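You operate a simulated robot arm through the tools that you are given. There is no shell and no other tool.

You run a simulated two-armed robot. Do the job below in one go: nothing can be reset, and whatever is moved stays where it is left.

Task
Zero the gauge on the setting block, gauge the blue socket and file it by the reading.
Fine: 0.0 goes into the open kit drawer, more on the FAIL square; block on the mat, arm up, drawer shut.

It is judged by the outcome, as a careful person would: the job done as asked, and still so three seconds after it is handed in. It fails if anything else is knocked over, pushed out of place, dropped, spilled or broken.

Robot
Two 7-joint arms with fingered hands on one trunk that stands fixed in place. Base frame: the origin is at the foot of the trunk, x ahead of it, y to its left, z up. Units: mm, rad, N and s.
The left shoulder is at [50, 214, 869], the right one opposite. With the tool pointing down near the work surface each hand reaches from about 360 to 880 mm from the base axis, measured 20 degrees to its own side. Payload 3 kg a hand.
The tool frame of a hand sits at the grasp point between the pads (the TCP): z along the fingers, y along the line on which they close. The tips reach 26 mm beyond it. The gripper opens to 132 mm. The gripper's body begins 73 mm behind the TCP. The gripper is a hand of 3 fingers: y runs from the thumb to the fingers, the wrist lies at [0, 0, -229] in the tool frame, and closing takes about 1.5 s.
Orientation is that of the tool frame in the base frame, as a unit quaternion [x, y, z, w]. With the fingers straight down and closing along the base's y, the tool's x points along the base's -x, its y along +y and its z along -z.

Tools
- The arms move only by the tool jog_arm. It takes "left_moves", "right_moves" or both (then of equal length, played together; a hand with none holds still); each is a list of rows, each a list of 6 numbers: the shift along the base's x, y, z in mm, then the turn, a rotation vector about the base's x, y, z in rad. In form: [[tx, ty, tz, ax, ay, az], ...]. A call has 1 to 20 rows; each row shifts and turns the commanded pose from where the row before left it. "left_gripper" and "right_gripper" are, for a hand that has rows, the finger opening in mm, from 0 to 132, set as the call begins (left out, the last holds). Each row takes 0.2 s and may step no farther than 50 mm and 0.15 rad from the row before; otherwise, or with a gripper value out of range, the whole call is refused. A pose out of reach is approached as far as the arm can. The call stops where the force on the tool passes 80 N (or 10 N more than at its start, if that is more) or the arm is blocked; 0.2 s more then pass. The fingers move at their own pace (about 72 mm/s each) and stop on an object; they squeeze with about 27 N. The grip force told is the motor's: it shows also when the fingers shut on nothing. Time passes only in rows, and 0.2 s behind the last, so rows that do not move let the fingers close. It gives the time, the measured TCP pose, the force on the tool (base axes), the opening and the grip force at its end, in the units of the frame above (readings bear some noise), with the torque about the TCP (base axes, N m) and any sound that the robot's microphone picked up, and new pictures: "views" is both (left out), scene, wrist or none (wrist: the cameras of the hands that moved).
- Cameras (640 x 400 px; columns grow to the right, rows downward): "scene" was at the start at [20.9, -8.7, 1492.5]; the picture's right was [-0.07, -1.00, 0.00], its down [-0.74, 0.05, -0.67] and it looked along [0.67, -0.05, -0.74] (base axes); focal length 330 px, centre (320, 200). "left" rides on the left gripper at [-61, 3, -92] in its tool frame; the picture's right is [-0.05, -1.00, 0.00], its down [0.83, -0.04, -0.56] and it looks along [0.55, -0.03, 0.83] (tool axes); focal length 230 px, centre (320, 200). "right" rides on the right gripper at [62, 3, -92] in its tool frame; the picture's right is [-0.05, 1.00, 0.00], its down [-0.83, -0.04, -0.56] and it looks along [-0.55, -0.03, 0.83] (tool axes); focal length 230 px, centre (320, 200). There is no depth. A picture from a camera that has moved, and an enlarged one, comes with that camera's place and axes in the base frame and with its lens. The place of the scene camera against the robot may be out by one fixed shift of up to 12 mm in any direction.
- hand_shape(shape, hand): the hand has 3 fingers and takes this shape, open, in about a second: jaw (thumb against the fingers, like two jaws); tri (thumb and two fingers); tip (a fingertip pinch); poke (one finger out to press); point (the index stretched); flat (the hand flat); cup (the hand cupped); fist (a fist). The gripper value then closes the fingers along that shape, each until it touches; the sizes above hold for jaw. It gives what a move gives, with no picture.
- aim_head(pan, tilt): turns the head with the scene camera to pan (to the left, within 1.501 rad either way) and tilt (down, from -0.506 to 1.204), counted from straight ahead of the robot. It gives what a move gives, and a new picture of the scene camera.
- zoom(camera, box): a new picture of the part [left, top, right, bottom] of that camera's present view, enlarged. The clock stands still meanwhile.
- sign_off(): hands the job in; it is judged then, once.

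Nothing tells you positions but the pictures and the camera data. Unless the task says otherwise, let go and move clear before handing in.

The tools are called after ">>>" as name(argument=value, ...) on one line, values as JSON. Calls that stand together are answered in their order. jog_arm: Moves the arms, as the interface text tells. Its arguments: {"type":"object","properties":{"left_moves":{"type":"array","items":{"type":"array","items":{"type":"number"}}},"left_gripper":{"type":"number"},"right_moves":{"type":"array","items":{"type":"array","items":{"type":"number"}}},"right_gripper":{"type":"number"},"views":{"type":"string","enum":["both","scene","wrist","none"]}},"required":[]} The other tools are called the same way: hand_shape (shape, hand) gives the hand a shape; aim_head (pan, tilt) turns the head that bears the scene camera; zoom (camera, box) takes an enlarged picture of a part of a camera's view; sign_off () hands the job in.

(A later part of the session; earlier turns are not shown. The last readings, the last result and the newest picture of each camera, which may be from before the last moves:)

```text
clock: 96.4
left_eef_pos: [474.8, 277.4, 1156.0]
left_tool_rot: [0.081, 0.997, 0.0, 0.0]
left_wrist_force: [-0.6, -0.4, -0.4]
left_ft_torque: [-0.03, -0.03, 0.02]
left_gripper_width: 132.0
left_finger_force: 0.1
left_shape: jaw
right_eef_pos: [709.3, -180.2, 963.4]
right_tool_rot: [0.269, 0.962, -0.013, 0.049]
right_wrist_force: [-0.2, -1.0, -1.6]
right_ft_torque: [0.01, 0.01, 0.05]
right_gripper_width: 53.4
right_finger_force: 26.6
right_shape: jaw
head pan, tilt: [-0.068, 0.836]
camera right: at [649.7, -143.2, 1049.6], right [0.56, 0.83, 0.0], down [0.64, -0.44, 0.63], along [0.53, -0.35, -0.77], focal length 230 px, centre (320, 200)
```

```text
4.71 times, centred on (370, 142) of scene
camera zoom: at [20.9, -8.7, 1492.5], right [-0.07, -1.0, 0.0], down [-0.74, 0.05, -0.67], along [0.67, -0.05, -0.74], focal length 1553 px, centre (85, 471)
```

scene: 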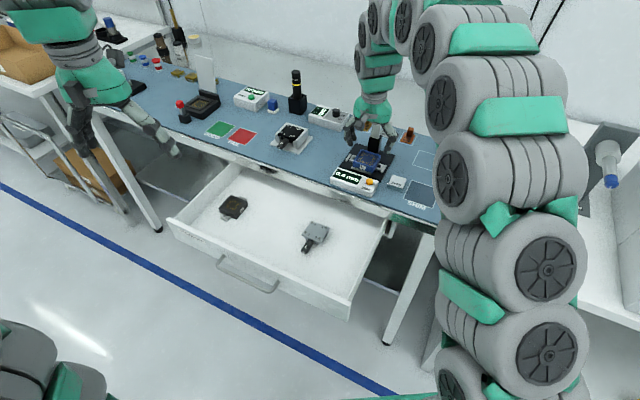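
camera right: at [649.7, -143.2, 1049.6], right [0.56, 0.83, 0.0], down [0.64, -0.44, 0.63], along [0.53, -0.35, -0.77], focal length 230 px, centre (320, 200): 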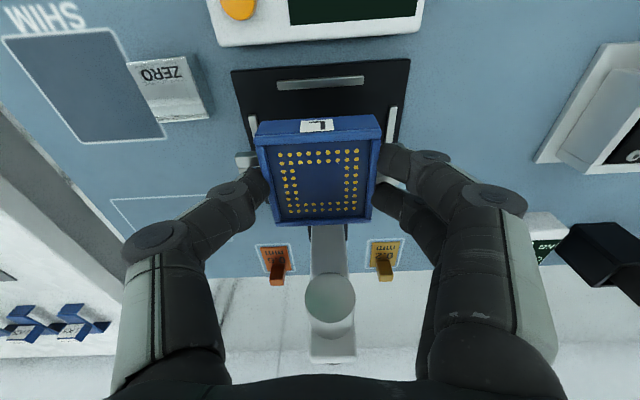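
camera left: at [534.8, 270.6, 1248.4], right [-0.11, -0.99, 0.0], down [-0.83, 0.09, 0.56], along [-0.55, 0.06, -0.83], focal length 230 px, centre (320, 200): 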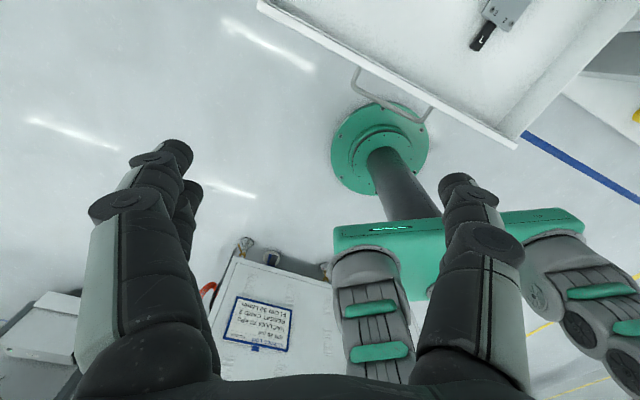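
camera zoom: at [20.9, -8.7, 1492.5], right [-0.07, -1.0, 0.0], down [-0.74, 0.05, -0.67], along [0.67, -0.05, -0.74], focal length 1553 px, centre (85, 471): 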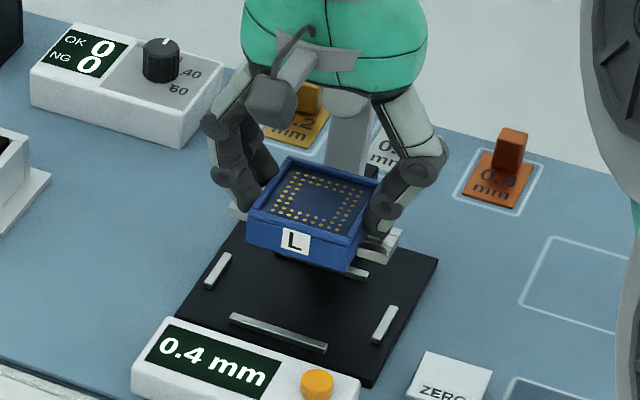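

It hangs level this time. I'll carry it forward and then along the bench to a clear mat spot around (723,-41), where the left hand can take it over.

>>> jog_arm(right_moves=[[-27.4, 16.6, 0, 0, 0, 0], [-27.4, 16.6, 0, 0, 0, 0], [22.3, 36.7, 0, 0, 0, 0], [22.3, 36.7, 0, 0, 0, 0], [22.2, 36.8, 0, 0, 0, 0], [0, 0, 0, 0, 0, 0]], views="both")

>>> zoom(camera="right", box=[200, 30, 440, 270])

>>> zoom(camera="scene", box=[260, 90, 400, 200])

```text
clock: 97.8
left_eef_pos: [474.1, 277.4, 1155.9]
left_tool_rot: [0.082, 0.997, 0.001, 0.0]
left_wrist_force: [0.9, 0.1, -0.3]
left_ft_torque: [0.01, 0.0, -0.03]
left_gripper_width: 131.9
left_finger_force: 0.1
left_shape: jaw
right_eef_pos: [722.0, -37.3, 965.1]
right_tool_rot: [0.27, 0.962, -0.013, 0.048]
right_wrist_force: [0.4, -0.2, -0.2]
right_ft_torque: [0.0, -0.05, -0.01]
right_gripper_width: 53.2
right_finger_force: 26.9
right_shape: jaw
head pan, tilt: [-0.068, 0.836]
camera right: at [662.1, 0.8, 1049.7], right [0.56, 0.83, 0.01], down [0.64, -0.44, 0.64], along [0.53, -0.35, -0.77], focal length 230 px, centre (320, 200)
```

scene: 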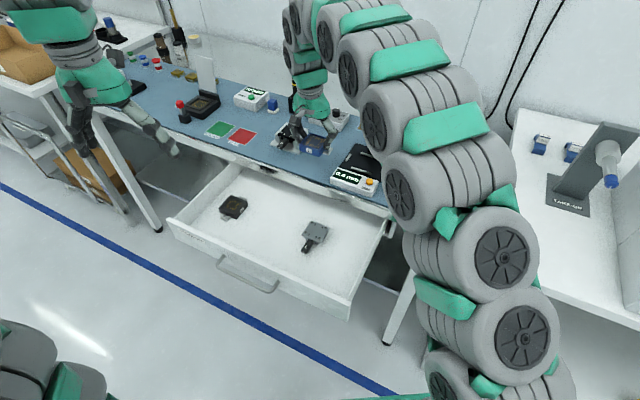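
right: 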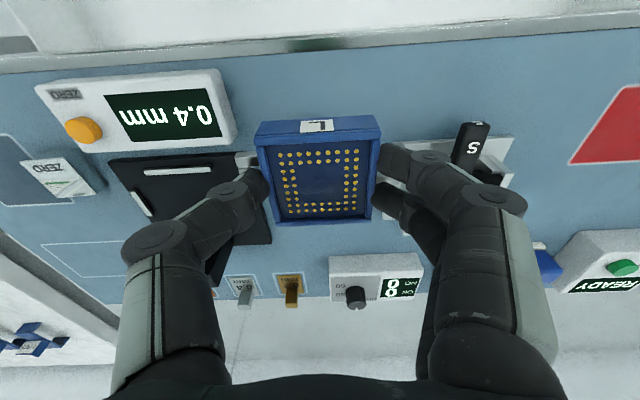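

```text
1.67 times, centred on (320, 150) of right
camera zoom: at [662.1, 0.8, 1049.7], right [0.56, 0.83, 0.01], down [0.64, -0.44, 0.64], along [0.53, -0.35, -0.77], focal length 384 px, centre (320, 283)
```

zoom: 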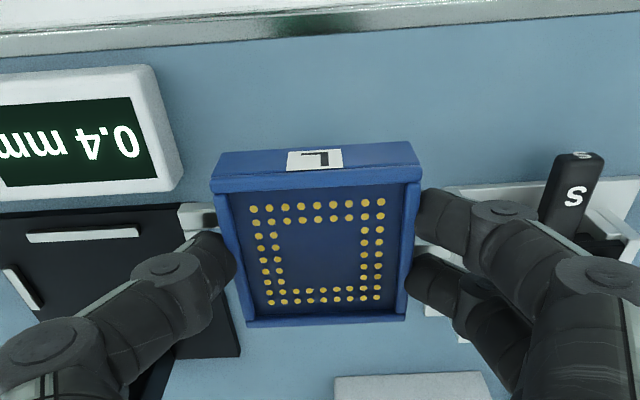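

```text
3.64 times, centred on (330, 145) of scene
camera zoom: at [20.9, -8.7, 1492.5], right [-0.07, -1.0, 0.0], down [-0.74, 0.05, -0.67], along [0.67, -0.05, -0.74], focal length 1200 px, centre (284, 400)
```

zoom: 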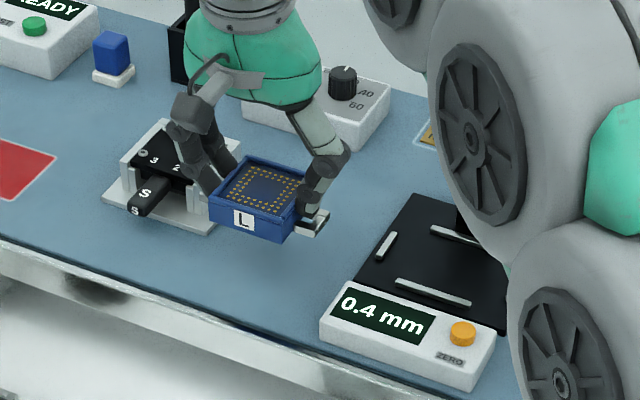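

The spot is clear on both sides (fixture and gauge each about 60 mm from the socket centre). I'll lower the socket to the mat.

>>> jog_arm(right_moves=[[0, 0, -20, 0, 0, 0], [0, 0, -20, 0, 0, 0], [0, 0, -14, 0, 0, 0], [0, 0, -4, 0, 0, 0]], views="none")

>>> jog_arm(right_moves=[[0, 0, -1.5, 0, 0, 0], [0, 0, -1.5, 0, 0, 0]], views="both")

>>> zoom(camera="scene", box=[260, 90, 400, 200])

```text
clock: 98.8
left_eef_pos: [473.8, 277.6, 1156.9]
left_tool_rot: [0.082, 0.997, 0.001, 0.0]
left_wrist_force: [-0.3, 0.1, 0.7]
left_ft_torque: [0.0, 0.0, -0.03]
left_gripper_width: 132.0
left_finger_force: 0.0
left_shape: jaw
right_eef_pos: [721.3, -37.3, 905.7]
right_tool_rot: [0.269, 0.962, -0.013, 0.048]
right_wrist_force: [-0.1, 0.7, -0.9]
right_ft_torque: [-0.01, 0.05, 0.0]
right_gripper_width: 53.3
right_finger_force: 27.2
right_shape: jaw
head pan, tilt: [-0.068, 0.836]
```

```text
clock: 99.4
left_eef_pos: [474.0, 277.8, 1157.7]
left_tool_rot: [0.081, 0.997, -0.001, 0.001]
left_wrist_force: [0.6, 0.7, -0.6]
left_ft_torque: [0.02, -0.02, 0.0]
left_gripper_width: 131.9
left_finger_force: 0.1
left_shape: jaw
right_eef_pos: [720.5, -36.9, 903.1]
right_tool_rot: [0.269, 0.962, -0.014, 0.048]
right_wrist_force: [0.1, 0.2, -1.4]
right_ft_torque: [-0.01, 0.03, 0.01]
right_gripper_width: 53.4
right_finger_force: 26.5
right_shape: jaw
head pan, tilt: [-0.068, 0.836]
camera right: at [661.6, 0.3, 988.2], right [0.56, 0.83, 0.01], down [0.64, -0.44, 0.64], along [0.53, -0.35, -0.77], focal length 230 px, centre (320, 200)
```

scene: 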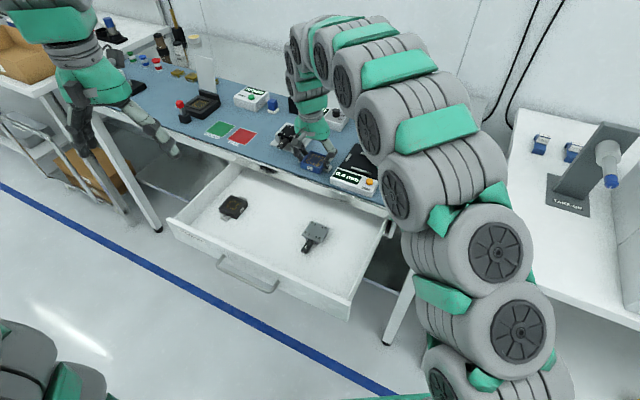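
right: 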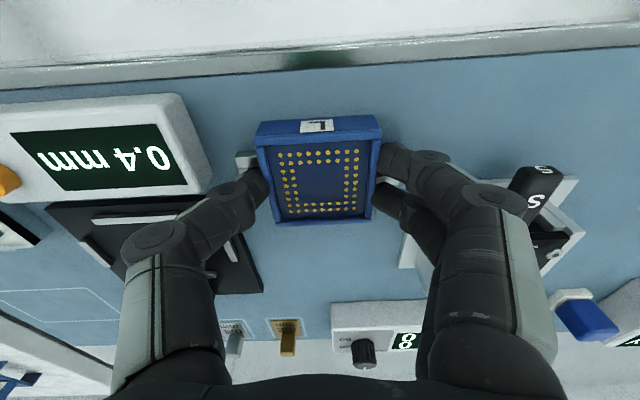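

```text
3.64 times, centred on (330, 145) of scene
camera zoom: at [20.9, -8.7, 1492.5], right [-0.07, -1.0, 0.0], down [-0.74, 0.05, -0.67], along [0.67, -0.05, -0.74], focal length 1200 px, centre (284, 400)
```

zoom: 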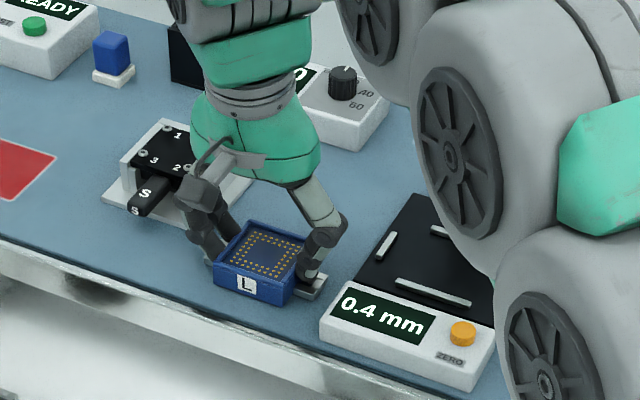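

>>> jog_arm(right_moves=[[0, 0, -1.2, 0, 0, 0], [0, 0, -1.2, 0, 0, 0]], views="none")

>>> jog_arm(right_moves=[[0, 0, -1.0, 0, 0, 0], [0, 0, 0, 0, 0, 0]], views="none")

```text
clock: 100.0
left_eef_pos: [473.3, 277.6, 1156.5]
left_tool_rot: [0.081, 0.997, 0.0, 0.0]
left_wrist_force: [0.6, 0.2, 0.2]
left_ft_torque: [-0.01, -0.01, -0.01]
left_gripper_width: 131.8
left_finger_force: 0.0
left_shape: jaw
right_eef_pos: [720.9, -37.2, 900.0]
right_tool_rot: [0.27, 0.962, -0.013, 0.047]
right_wrist_force: [0.3, -0.2, -1.8]
right_ft_torque: [-0.05, -0.01, -0.03]
right_gripper_width: 53.5
right_finger_force: 26.9
right_shape: jaw
head pan, tilt: [-0.068, 0.836]
```

```text
clock: 100.6
left_eef_pos: [474.0, 278.3, 1157.4]
left_tool_rot: [0.08, 0.997, 0.0, 0.0]
left_wrist_force: [-0.7, 0.5, -0.5]
left_ft_torque: [-0.01, -0.04, 0.02]
left_gripper_width: 132.0
left_finger_force: 0.1
left_shape: jaw
right_eef_pos: [720.9, -37.4, 899.7]
right_tool_rot: [0.27, 0.962, -0.014, 0.048]
right_wrist_force: [0.0, 0.8, -0.2]
right_ft_torque: [0.02, -0.04, -0.02]
right_gripper_width: 53.7
right_finger_force: 27.2
right_shape: jaw
head pan, tilt: [-0.068, 0.836]
```

>>> jog_arm(right_moves=[[0, 0, -1.0, 0, 0, 0], [0, 0, 0, 0, 0, 0]], views="none")

```text
clock: 101.2
left_eef_pos: [473.5, 278.2, 1156.2]
left_tool_rot: [0.082, 0.997, -0.001, 0.0]
left_wrist_force: [-0.2, -0.5, -0.4]
left_ft_torque: [0.01, 0.05, -0.01]
left_gripper_width: 132.0
left_finger_force: 0.1
left_shape: jaw
right_eef_pos: [720.2, -37.2, 899.2]
right_tool_rot: [0.27, 0.961, -0.014, 0.048]
right_wrist_force: [-0.9, -0.8, 5.4]
right_ft_torque: [0.03, 0.05, 0.02]
right_gripper_width: 53.7
right_finger_force: 27.0
right_shape: jaw
head pan, tilt: [-0.068, 0.836]
```

The socket is down on the mat (5 N). Releasing and lifting away.

>>> jog_arm(right_moves=[[0, 0, 0.5, 0, 0, 0], [0, 0, 0, 0, 0, 0], [0, 0, 0, 0, 0, 0]], right_gripper=76, views="none")

>>> jog_arm(right_moves=[[0, 0, 10, 0, 0, 0], [0, 0, 30, 0, 0, 0], [0, 0, 40, 0, 0, 0], [0, 0, 40, 0, 0, 0], [0, 0, 0, 0, 0, 0]], views="both")

>>> zoom(camera="right", box=[200, 30, 440, 270])

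>>> zoom(camera="scene", box=[190, 80, 400, 210])

```text
clock: 102.0
left_eef_pos: [473.5, 277.3, 1156.8]
left_tool_rot: [0.08, 0.997, 0.0, 0.0]
left_wrist_force: [-0.7, -0.4, -0.8]
left_ft_torque: [-0.03, 0.0, -0.01]
left_gripper_width: 132.0
left_finger_force: 0.0
left_shape: jaw
right_eef_pos: [721.7, -37.0, 898.4]
right_tool_rot: [0.269, 0.962, -0.014, 0.047]
right_wrist_force: [-0.5, -0.6, -0.2]
right_ft_torque: [0.0, -0.02, 0.0]
right_gripper_width: 75.5
right_finger_force: 0.0
right_shape: jaw
head pan, tilt: [-0.068, 0.836]
```

```text
clock: 103.2
left_eef_pos: [473.6, 277.8, 1157.5]
left_tool_rot: [0.081, 0.997, 0.0, 0.0]
left_wrist_force: [-0.3, 0.6, 0.6]
left_ft_torque: [0.02, 0.0, 0.01]
left_gripper_width: 132.1
left_finger_force: 0.1
left_shape: jaw
right_eef_pos: [723.2, -36.4, 1020.1]
right_tool_rot: [0.27, 0.962, -0.013, 0.048]
right_wrist_force: [-0.7, -0.4, 0.4]
right_ft_torque: [0.0, 0.01, 0.03]
right_gripper_width: 75.6
right_finger_force: 0.0
right_shape: jaw
head pan, tilt: [-0.068, 0.836]
camera right: at [662.2, 0.6, 1105.2], right [0.56, 0.83, 0.0], down [0.64, -0.44, 0.63], along [0.53, -0.35, -0.77], focal length 230 px, centre (320, 200)
```

scene: 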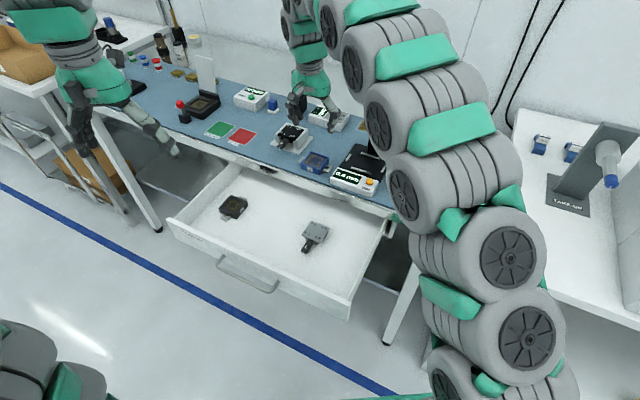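
right: 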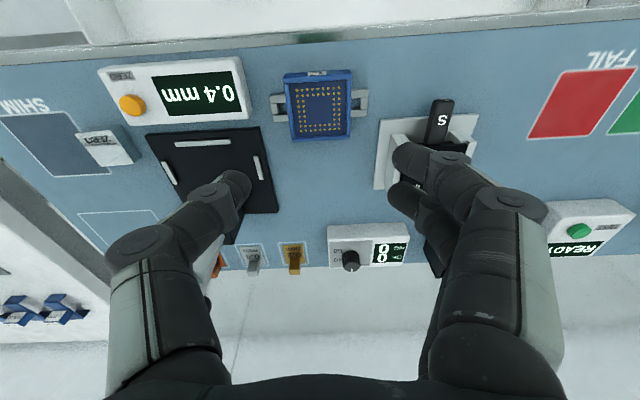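

```text
1.67 times, centred on (320, 150) of right
camera zoom: at [662.2, 0.6, 1105.2], right [0.56, 0.83, 0.0], down [0.64, -0.44, 0.63], along [0.53, -0.35, -0.77], focal length 384 px, centre (320, 283)
```

zoom: 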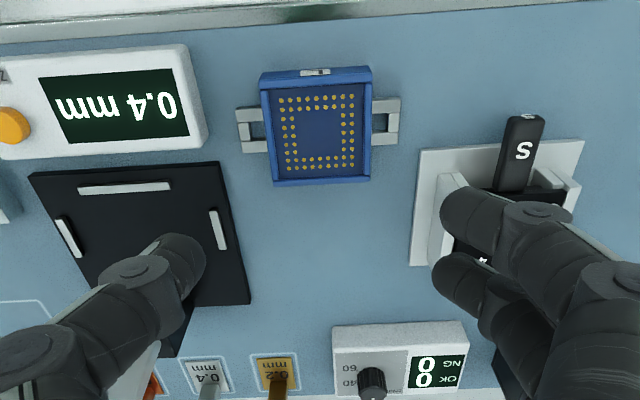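

```text
3.05 times, centred on (295, 145) of scene
camera zoom: at [20.9, -8.7, 1492.5], right [-0.07, -1.0, 0.0], down [-0.74, 0.05, -0.67], along [0.67, -0.05, -0.74], focal length 1006 px, centre (396, 368)
```

zoom: 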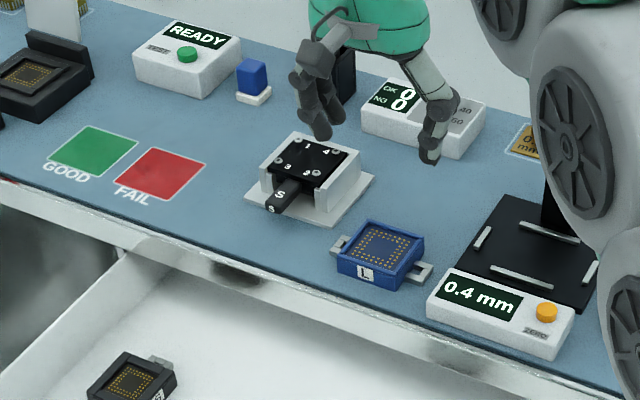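

The socket rests flat on the clear spot at about (720,-39); the FAIL square centre is at about (876,183). I'll retreat the right hand well to its own side while turning the left hand in line with the bench.

>>> jog_arm(right_moves=[[0, 0, 40, 0, 0, 0], [-30, -37, 0, 0, 0, 0], [-30, -37, 0, 0, 0, 0], [-30, -37, 0, 0, 0, 0], [-30, -37, 0, 0, 0, 0], [-30, -37, 0, 0, 0, 0], [-30, -37, 0, 0, 0, 0]], left_moves=[[0, 0, 0, 0, 0, -0.0546], [0, 0, 0, 0, 0, -0.0546], [0, 0, 0, 0, 0, -0.0546], [0, 0, 0, 0, 0, -0.0546], [0, 0, 0, 0, 0, -0.0546], [0, 0, 0, 0, 0, -0.0546], [0, 0, 0, 0, 0, -0.0546]], left_gripper=90, views="scene")

```text
clock: 104.8
left_eef_pos: [473.7, 278.2, 1155.6]
left_tool_rot: [0.269, 0.963, 0.0, 0.0]
left_wrist_force: [-0.5, 0.0, 0.0]
left_ft_torque: [0.03, -0.03, 0.04]
left_gripper_width: 90.8
left_finger_force: 0.0
left_shape: jaw
right_eef_pos: [539.5, -259.2, 1058.4]
right_tool_rot: [0.27, 0.962, -0.013, 0.049]
right_wrist_force: [-0.6, 0.9, -0.2]
right_ft_torque: [0.03, -0.01, 0.02]
right_gripper_width: 75.7
right_finger_force: 0.0
right_shape: jaw
head pan, tilt: [-0.068, 0.836]
```

scene: 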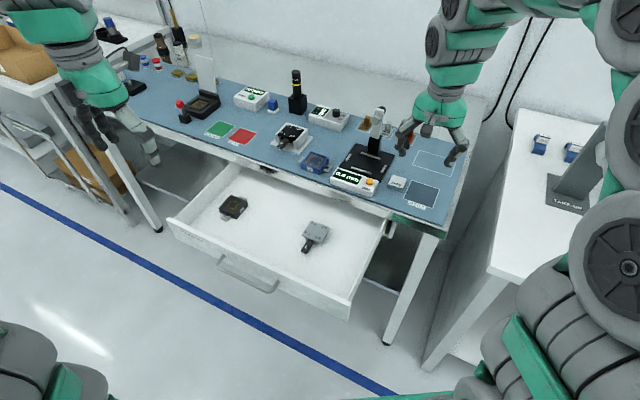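

Right hand is clear. Now the left hand goes over the socket, tilting forward 0.3 rad on the way (needed later for reach to the FAIL square).

>>> jog_arm(left_moves=[[28.9, -38.5, -16.9, -0.0194, -0.0321, 0], [28.9, -38.5, -16.9, -0.0194, -0.0321, 0], [28.9, -38.5, -16.9, -0.0194, -0.0321, 0], [28.9, -38.5, -16.9, -0.0194, -0.0321, 0], [28.9, -38.5, -16.9, -0.0194, -0.0321, 0], [28.9, -38.5, -16.9, -0.0194, -0.0321, 0], [28.9, -38.5, -16.9, -0.0194, -0.0321, 0], [28.9, -38.5, -16.9, -0.0194, -0.0321, 0], [0, 0, 0, 0, 0, 0]], left_gripper=90, views="both")

>>> zoom(camera="left", box=[200, 30, 440, 270])

>>> zoom(camera="scene", box=[250, 70, 370, 200])

```text
refused: row 1 steps farther than a row can; nothing moved
```

```text
1.67 times, centred on (320, 150) of left
camera zoom: at [527.4, 247.6, 1247.8], right [-0.47, -0.88, 0.0], down [-0.73, 0.39, 0.56], along [-0.49, 0.26, -0.83], focal length 384 px, centre (320, 283)
```

zoom: 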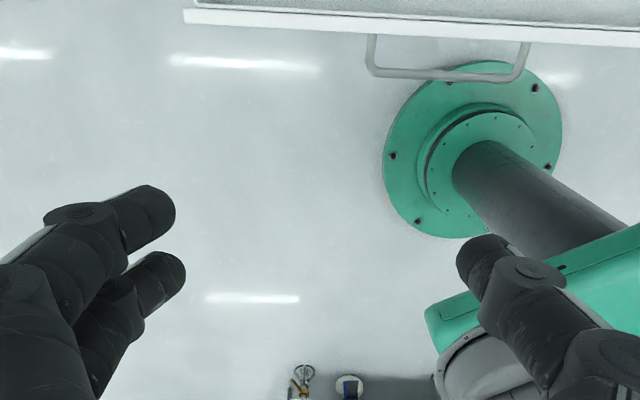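

```text
3.08 times, centred on (310, 135) of scene
camera zoom: at [20.8, -8.7, 1492.5], right [-0.07, -1.0, 0.0], down [-0.74, 0.05, -0.67], along [0.67, -0.05, -0.74], focal length 1015 px, centre (351, 400)
```

zoom: 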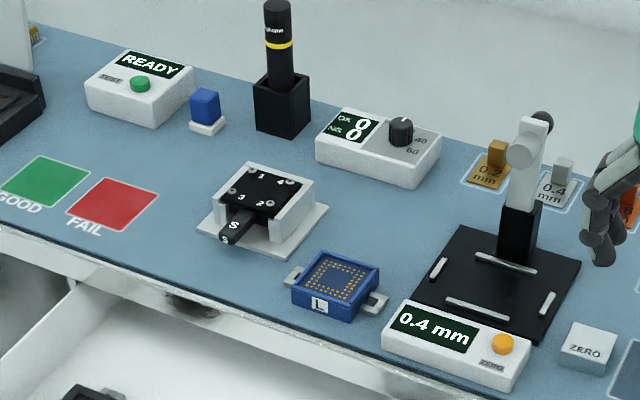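

The step was slightly over the limit; nothing moved. Same motion with smaller rows.

>>> jog_arm(left_moves=[[25.7, -34.2, -15, -0.01727, -0.0285, 0], [25.7, -34.2, -15, -0.01727, -0.0285, 0], [25.7, -34.2, -15, -0.01727, -0.0285, 0], [25.7, -34.2, -15, -0.01727, -0.0285, 0], [25.7, -34.2, -15, -0.01727, -0.0285, 0], [25.7, -34.2, -15, -0.01727, -0.0285, 0], [25.7, -34.2, -15, -0.01727, -0.0285, 0], [25.7, -34.2, -15, -0.01727, -0.0285, 0], [25.7, -34.2, -15, -0.01727, -0.0285, 0], [0, 0, 0, 0, 0, 0]], left_gripper=90, views="both")

>>> zoom(camera="left", box=[200, 30, 440, 270])

>>> zoom(camera="scene", box=[250, 70, 370, 200])

```text
clock: 107.0
left_eef_pos: [705.0, -31.0, 1021.6]
left_tool_rot: [0.265, 0.953, -0.04, 0.144]
left_wrist_force: [0.2, -0.5, 0.4]
left_ft_torque: [0.02, 0.0, -0.01]
left_gripper_width: 90.4
left_finger_force: 0.1
left_shape: jaw
right_eef_pos: [539.4, -260.4, 1058.3]
right_tool_rot: [0.269, 0.962, -0.013, 0.048]
right_wrist_force: [-0.2, -0.2, -0.6]
right_ft_torque: [0.0, 0.02, 0.04]
right_gripper_width: 75.4
right_finger_force: 0.1
right_shape: jaw
head pan, tilt: [-0.068, 0.836]
camera left: at [733.6, -45.6, 1127.8], right [-0.47, -0.88, 0.02], down [-0.84, 0.46, 0.28], along [-0.26, 0.12, -0.96], focal length 230 px, centre (320, 200)
```

scene: 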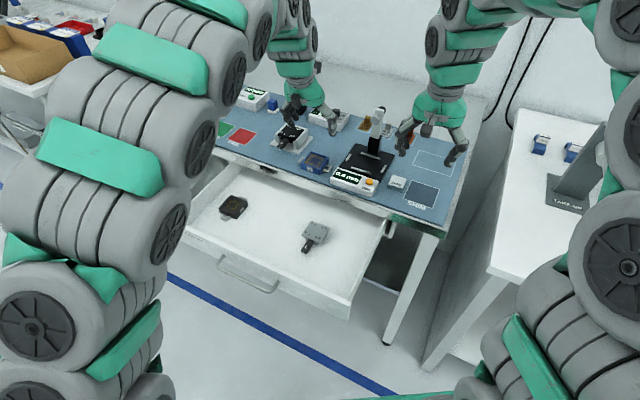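
left: 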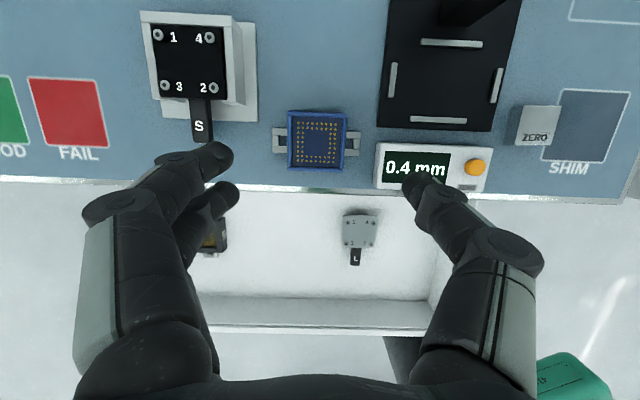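

```text
1.67 times, centred on (320, 150) of left
camera zoom: at [733.6, -45.6, 1127.8], right [-0.47, -0.88, 0.02], down [-0.84, 0.46, 0.28], along [-0.26, 0.12, -0.96], focal length 384 px, centre (320, 283)
```

zoom: 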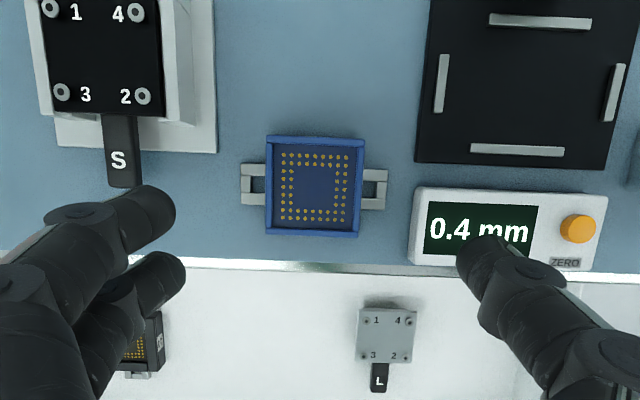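

```text
3.08 times, centred on (310, 135) of scene
camera zoom: at [20.9, -8.7, 1492.5], right [-0.07, -1.0, 0.0], down [-0.74, 0.05, -0.67], along [0.67, -0.05, -0.74], focal length 1015 px, centre (351, 400)
```

zoom: 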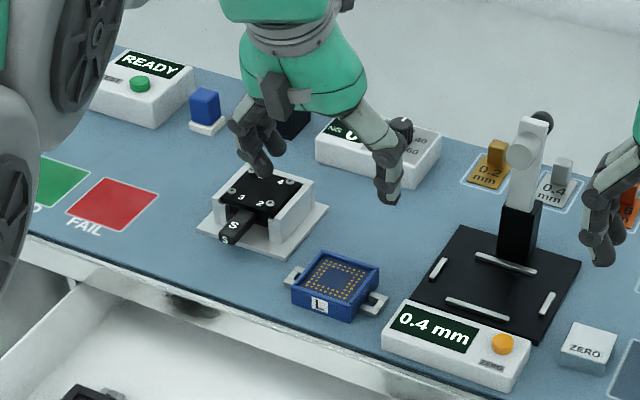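

The left camera gives a clean overhead view: socket centre about (722,-40), FAIL square (67 mm) centred at about (876,181). I'll position the left hand and descend around the socket.

>>> jog_arm(left_moves=[[5, -2.3, -28, 0, 0, 0], [5, -2.3, -28, 0, 0, 0], [4.4, -2.2, -26, 0, 0, 0], [0, 0, 0, 0, 0, 0]], left_gripper=84, views="both")

>>> zoom(camera="left", box=[220, 60, 420, 260])

>>> zoom(camera="scene", box=[265, 100, 355, 190])

```text
clock: 108.0
left_eef_pos: [718.6, -37.6, 939.9]
left_tool_rot: [0.266, 0.952, -0.04, 0.144]
left_wrist_force: [0.4, -0.1, 0.8]
left_ft_torque: [0.02, 0.04, -0.01]
left_gripper_width: 84.2
left_finger_force: 0.1
left_shape: jaw
right_eef_pos: [540.4, -260.7, 1058.0]
right_tool_rot: [0.269, 0.962, -0.013, 0.048]
right_wrist_force: [1.0, 0.5, -0.7]
right_ft_torque: [0.0, 0.02, 0.02]
right_gripper_width: 75.7
right_finger_force: 0.0
right_shape: jaw
head pan, tilt: [-0.068, 0.836]
camera left: at [747.3, -51.5, 1045.5], right [-0.47, -0.88, 0.02], down [-0.84, 0.46, 0.28], along [-0.26, 0.12, -0.96], focal length 230 px, centre (320, 200)
```

scene: 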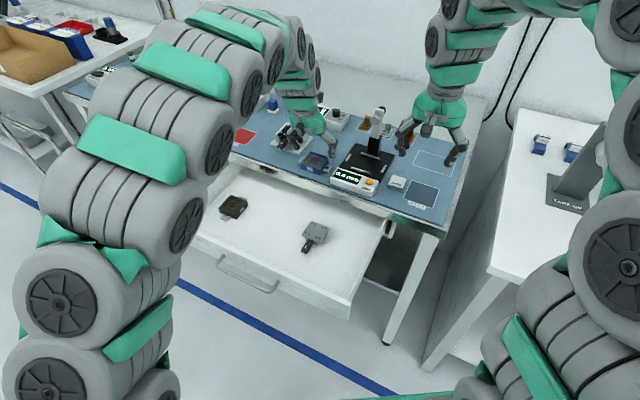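
left: 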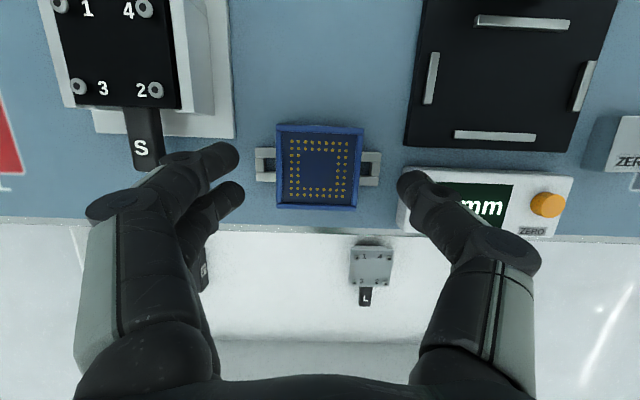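

```text
2.00 times, centred on (320, 160) of left
camera zoom: at [747.3, -51.5, 1045.5], right [-0.47, -0.88, 0.02], down [-0.84, 0.46, 0.28], along [-0.26, 0.12, -0.96], focal length 460 px, centre (320, 280)
```

zoom: 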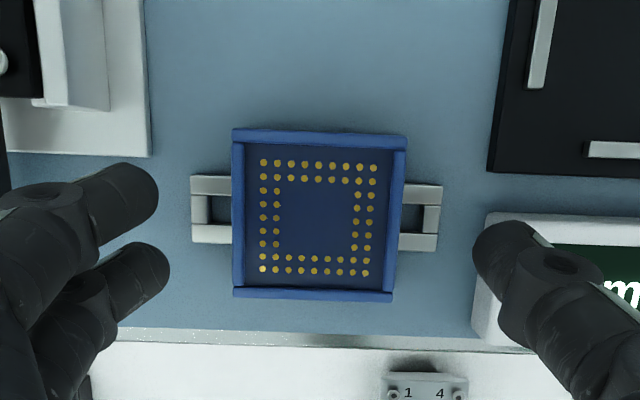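

```text
4.44 times, centred on (310, 145) of scene
camera zoom: at [20.9, -8.7, 1492.5], right [-0.07, -1.0, 0.0], down [-0.74, 0.05, -0.67], along [0.67, -0.05, -0.74], focal length 1466 px, centre (364, 444)
```

zoom: 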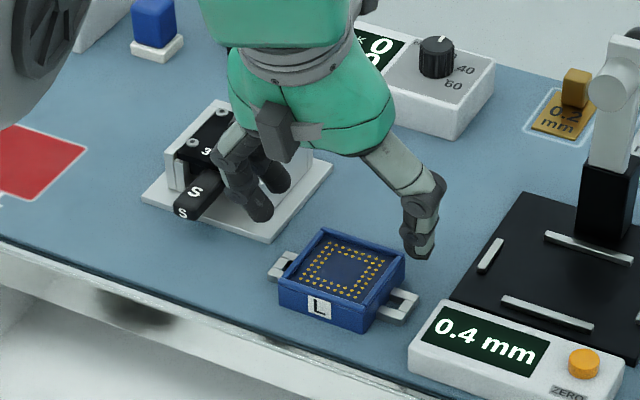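

Well centred (under 1 mm off). I'll narrow the opening to keep clear of the readout and descend to grip height.

>>> jog_arm(left_moves=[[1.7, -1.0, -10, 0, 0, 0], [0, 0, -14, 0, 0, 0], [0, 0, -10, 0, 0, 0], [0, 0, -5, 0, 0, 0], [0, 0, 0, 0, 0, 0]], left_gripper=76, views="wrist")

>>> zoom(camera="left", box=[220, 60, 420, 260])

>>> zoom(camera="scene", box=[285, 125, 345, 185])

```text
clock: 109.2
left_eef_pos: [720.3, -38.1, 898.7]
left_tool_rot: [0.266, 0.952, -0.04, 0.144]
left_wrist_force: [-0.8, 1.5, -0.1]
left_ft_torque: [0.0, -0.02, -0.02]
left_gripper_width: 76.8
left_finger_force: 0.1
left_shape: jaw
right_eef_pos: [540.3, -259.9, 1057.3]
right_tool_rot: [0.269, 0.962, -0.014, 0.049]
right_wrist_force: [0.6, 0.3, 0.6]
right_ft_torque: [-0.01, 0.01, -0.03]
right_gripper_width: 75.5
right_finger_force: 0.1
right_shape: jaw
head pan, tilt: [-0.068, 0.836]
camera left: at [749.1, -52.5, 1005.5], right [-0.47, -0.88, 0.02], down [-0.84, 0.46, 0.29], along [-0.26, 0.12, -0.96], focal length 230 px, centre (320, 200)
```

left: 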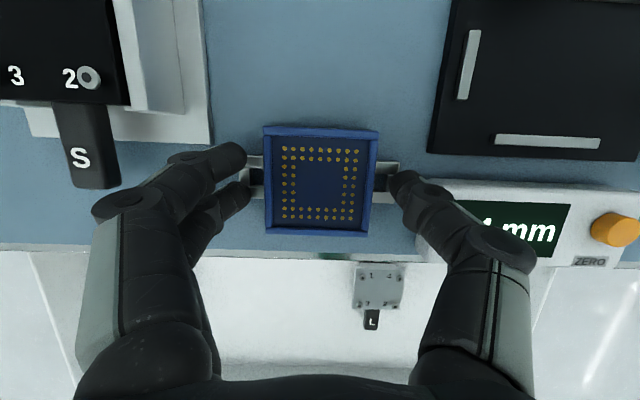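

```text
2.00 times, centred on (320, 160) of left
camera zoom: at [749.1, -52.5, 1005.5], right [-0.47, -0.88, 0.02], down [-0.84, 0.46, 0.29], along [-0.26, 0.12, -0.96], focal length 460 px, centre (320, 280)
```

zoom: 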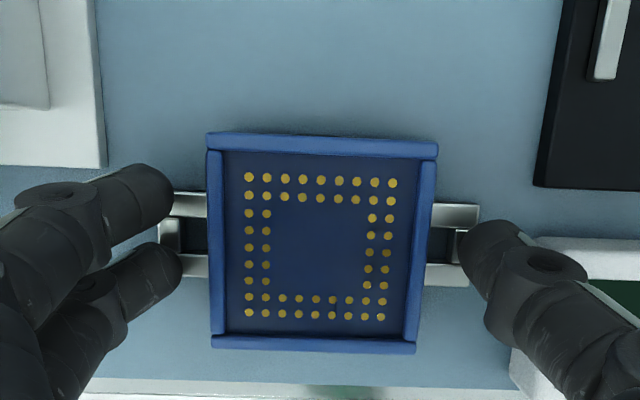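

```text
6.67 times, centred on (315, 155) of scene
camera zoom: at [20.9, -8.7, 1492.5], right [-0.07, -1.0, 0.0], down [-0.74, 0.05, -0.67], along [0.67, -0.05, -0.74], focal length 2200 px, centre (353, 500)
```

zoom: 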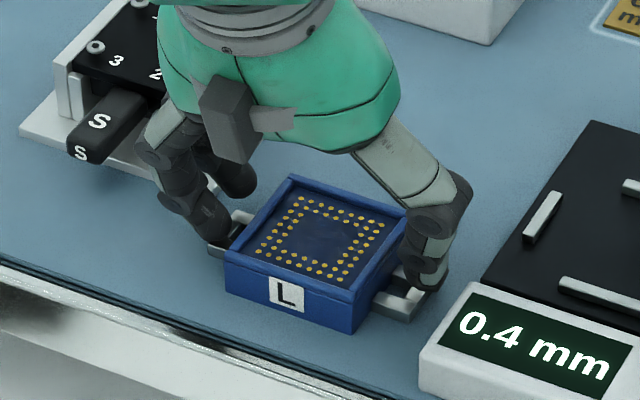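

Fingertips are over the lugs without touching. Closing to grip.

>>> jog_arm(left_moves=[[0, 0, 0, 0, 0, 0], [0, 0, 0, 0, 0, 0], [0, 0, 0, 0, 0, 0], [0, 0, 0, 0, 0, 0], [0, 0, 0, 0, 0, 0]], left_gripper=40, views="wrist")

>>> zoom(camera="left", box=[220, 60, 420, 260])

```text
clock: 110.4
left_eef_pos: [720.4, -36.7, 900.6]
left_tool_rot: [0.266, 0.952, -0.04, 0.144]
left_wrist_force: [0.5, -0.2, 1.0]
left_ft_torque: [0.1, -0.08, -0.01]
left_gripper_width: 59.7
left_finger_force: 27.4
left_shape: jaw
right_eef_pos: [540.1, -261.0, 1056.9]
right_tool_rot: [0.27, 0.962, -0.013, 0.048]
right_wrist_force: [0.1, -0.4, 0.5]
right_ft_torque: [-0.02, 0.01, 0.0]
right_gripper_width: 75.5
right_finger_force: 0.0
right_shape: jaw
head pan, tilt: [-0.068, 0.836]
camera left: at [749.1, -52.5, 1005.7], right [-0.47, -0.88, 0.02], down [-0.84, 0.46, 0.29], along [-0.26, 0.12, -0.96], focal length 230 px, centre (320, 200)
```

left: 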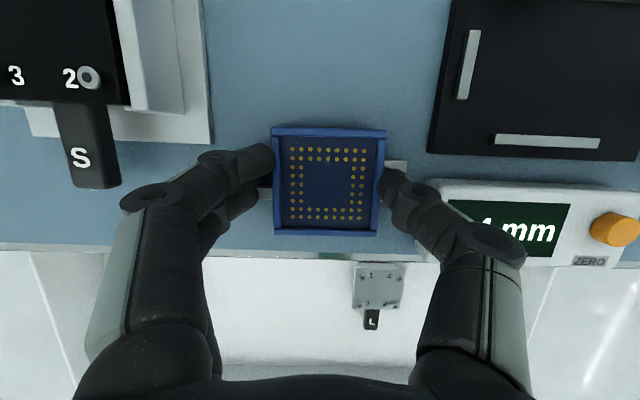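

```text
2.00 times, centred on (320, 160) of left
camera zoom: at [749.1, -52.5, 1005.7], right [-0.47, -0.88, 0.02], down [-0.84, 0.46, 0.29], along [-0.26, 0.12, -0.96], focal length 460 px, centre (320, 280)
```

zoom: 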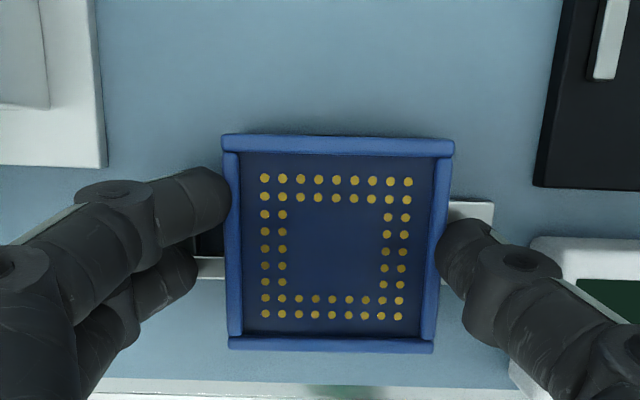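

The front finger stopped short on the lug, leaving a diagonal grip. I'll reopen, reduce the tilt slightly, raise about 1.5 mm and grip again.

>>> jog_arm(left_moves=[[0, 0, 0, 0, 0, 0], [0, 0, 0, 0, 0, 0], [2.8, -1.7, 1.5, 0.0259, 0.0428, 0], [0, 0, 0, 0, 0, 0]], left_gripper=76, views="wrist")

>>> zoom(camera="left", box=[220, 60, 420, 260])

```text
clock: 111.4
left_eef_pos: [722.4, -40.0, 901.4]
left_tool_rot: [0.267, 0.956, -0.033, 0.12]
left_wrist_force: [0.1, -0.2, 0.6]
left_ft_torque: [0.04, 0.0, -0.01]
left_gripper_width: 75.4
left_finger_force: 0.0
left_shape: jaw
right_eef_pos: [539.6, -260.2, 1056.7]
right_tool_rot: [0.269, 0.962, -0.013, 0.048]
right_wrist_force: [-0.4, 0.1, -0.2]
right_ft_torque: [-0.03, 0.0, -0.01]
right_gripper_width: 75.8
right_finger_force: 0.0
right_shape: jaw
head pan, tilt: [-0.068, 0.836]
camera left: at [756.5, -57.0, 1005.5], right [-0.47, -0.88, 0.01], down [-0.83, 0.45, 0.33], along [-0.3, 0.15, -0.94], focal length 230 px, centre (320, 200)
```

left: 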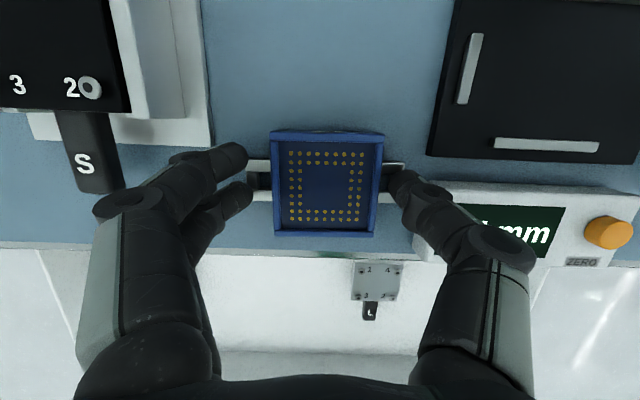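

```text
2.00 times, centred on (320, 160) of left
camera zoom: at [756.5, -57.0, 1005.5], right [-0.47, -0.88, 0.01], down [-0.83, 0.45, 0.33], along [-0.3, 0.15, -0.94], focal length 460 px, centre (320, 280)
```

zoom: 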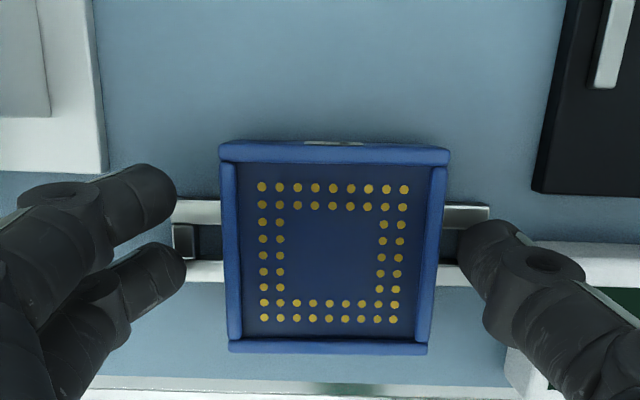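

>>> jog_arm(left_moves=[[-1.4, -2.3, 0.3, 0, 0, 0], [0, 0, 0, 0, 0, 0]], left_gripper=76, views="none")

>>> jog_arm(left_moves=[[0, 0, 0, 0, 0, 0], [0, 0, 0, 0, 0, 0], [0, 0, 0, 0, 0, 0], [0, 0, 0, 0, 0, 0], [0, 0, 0, 0, 0, 0]], left_gripper=40, views="wrist")

>>> zoom(camera="left", box=[220, 60, 420, 260])

>>> zoom(camera="scene", box=[285, 125, 345, 185])

```text
clock: 112.0
left_eef_pos: [721.9, -42.4, 901.3]
left_tool_rot: [0.267, 0.956, -0.034, 0.119]
left_wrist_force: [0.3, 0.3, 0.1]
left_ft_torque: [0.01, 0.01, 0.0]
left_gripper_width: 75.2
left_finger_force: 0.1
left_shape: jaw
right_eef_pos: [539.2, -260.0, 1057.7]
right_tool_rot: [0.269, 0.962, -0.013, 0.049]
right_wrist_force: [0.2, -0.7, -0.6]
right_ft_torque: [-0.01, 0.01, 0.01]
right_gripper_width: 75.5
right_finger_force: 0.0
right_shape: jaw
head pan, tilt: [-0.068, 0.836]
```

```text
clock: 113.2
left_eef_pos: [722.2, -42.7, 902.7]
left_tool_rot: [0.266, 0.956, -0.033, 0.12]
left_wrist_force: [0.6, -0.9, 5.3]
left_ft_torque: [0.08, -0.16, 0.03]
left_gripper_width: 53.5
left_finger_force: 26.9
left_shape: jaw
right_eef_pos: [539.5, -260.1, 1058.6]
right_tool_rot: [0.269, 0.962, -0.013, 0.048]
right_wrist_force: [1.2, 0.2, -0.7]
right_ft_torque: [-0.02, -0.02, 0.0]
right_gripper_width: 75.6
right_finger_force: 0.1
right_shape: jaw
head pan, tilt: [-0.068, 0.836]
camera left: at [755.3, -59.3, 1006.1], right [-0.47, -0.88, 0.01], down [-0.83, 0.45, 0.33], along [-0.3, 0.15, -0.94], focal length 230 px, centre (320, 200)
```

left: 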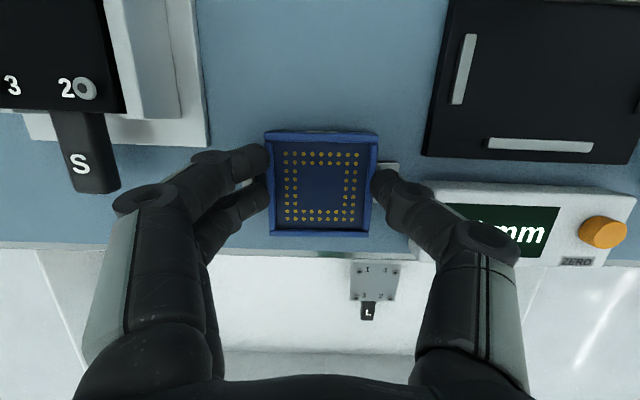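

```text
2.00 times, centred on (320, 160) of left
camera zoom: at [755.3, -59.3, 1006.1], right [-0.47, -0.88, 0.01], down [-0.83, 0.45, 0.33], along [-0.3, 0.15, -0.94], focal length 460 px, centre (320, 280)
```

zoom: 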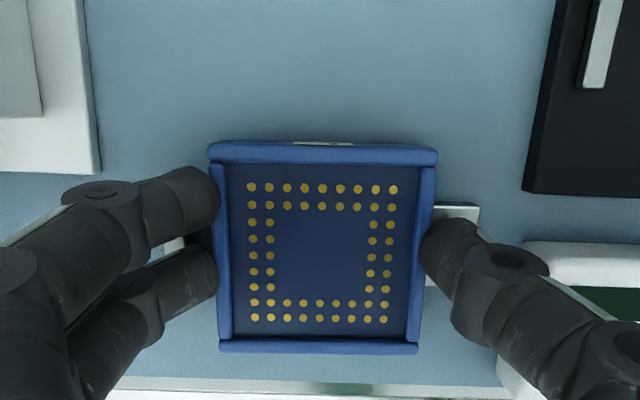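

```text
6.67 times, centred on (315, 155) of scene
camera zoom: at [20.8, -8.7, 1492.5], right [-0.07, -1.0, 0.0], down [-0.74, 0.05, -0.67], along [0.67, -0.05, -0.74], focal length 2200 px, centre (353, 500)
```

zoom: 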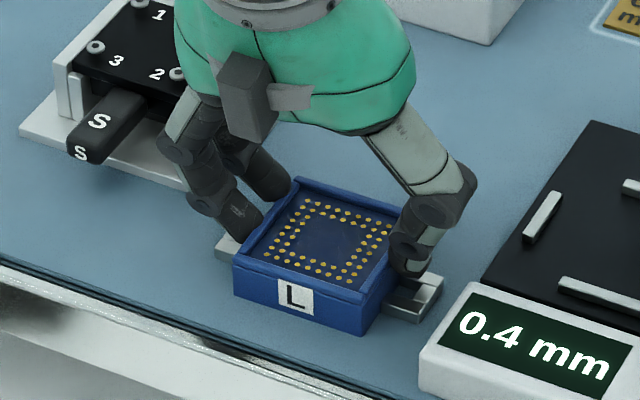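

Both fingers and the thumb now bear on the body (53.5 mm, 27 N). I'll lift gently and check.

>>> jog_arm(left_moves=[[0, 0, 4, 0, 0, 0], [0, 0, 8, 0, 0, 0], [0, 0, 25, 0, 0, 0], [0, 0, 28, 0, 0, 0], [0, 0, 0, 0, 0, 0]], views="both")

>>> zoom(camera="left", box=[220, 60, 420, 260])

>>> zoom(camera="scene", box=[270, 90, 350, 180])

```text
clock: 114.4
left_eef_pos: [723.3, -43.4, 968.3]
left_tool_rot: [0.267, 0.956, -0.034, 0.12]
left_wrist_force: [-1.0, -0.2, 0.3]
left_ft_torque: [-0.03, 0.04, -0.01]
left_gripper_width: 26.8
left_finger_force: 26.9
left_shape: jaw
right_eef_pos: [540.1, -259.7, 1058.0]
right_tool_rot: [0.269, 0.962, -0.014, 0.047]
right_wrist_force: [-0.1, -0.2, 0.2]
right_ft_torque: [0.02, -0.01, -0.02]
right_gripper_width: 75.6
right_finger_force: 0.0
right_shape: jaw
head pan, tilt: [-0.068, 0.836]
camera left: at [755.7, -59.7, 1071.9], right [-0.47, -0.88, 0.01], down [-0.83, 0.45, 0.33], along [-0.3, 0.15, -0.94], focal length 230 px, centre (320, 200)
```

scene: 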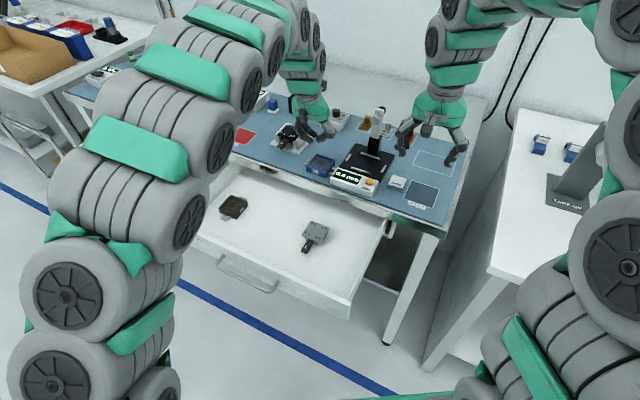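
left: 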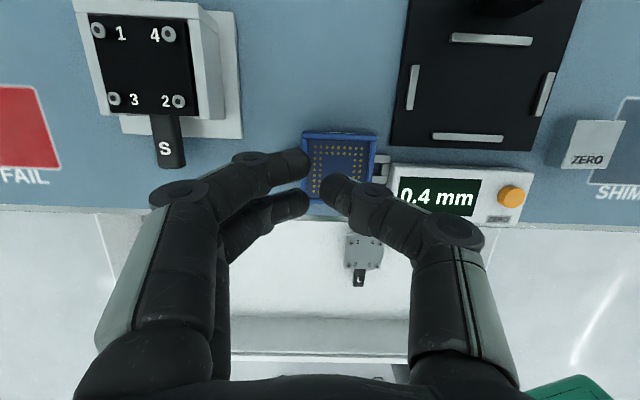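

```text
2.00 times, centred on (320, 160) of left
camera zoom: at [755.7, -59.7, 1071.9], right [-0.47, -0.88, 0.01], down [-0.83, 0.45, 0.33], along [-0.3, 0.15, -0.94], focal length 460 px, centre (320, 280)
```

zoom: 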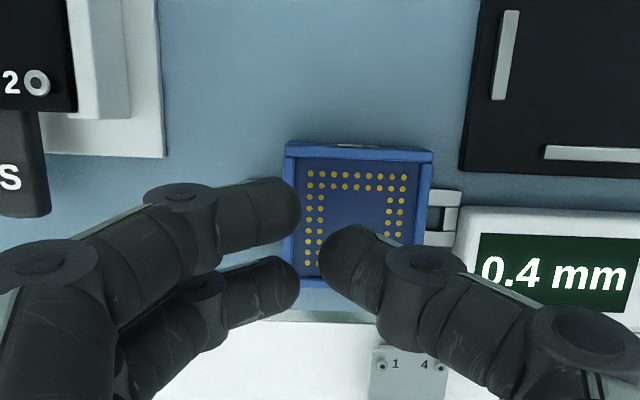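

```text
4.44 times, centred on (310, 135) of scene
camera zoom: at [20.9, -8.7, 1492.5], right [-0.07, -1.0, 0.0], down [-0.74, 0.05, -0.67], along [0.67, -0.05, -0.74], focal length 1466 px, centre (364, 489)
```

zoom: 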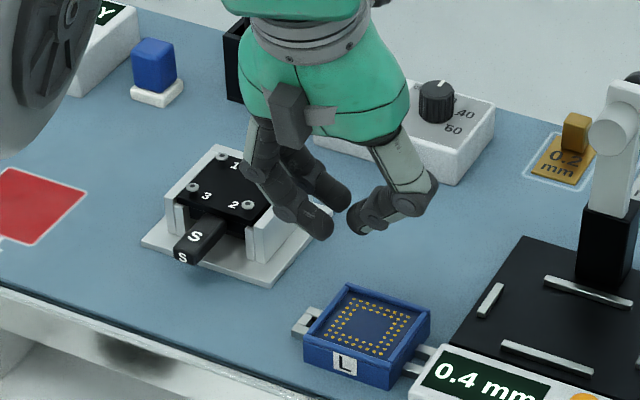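

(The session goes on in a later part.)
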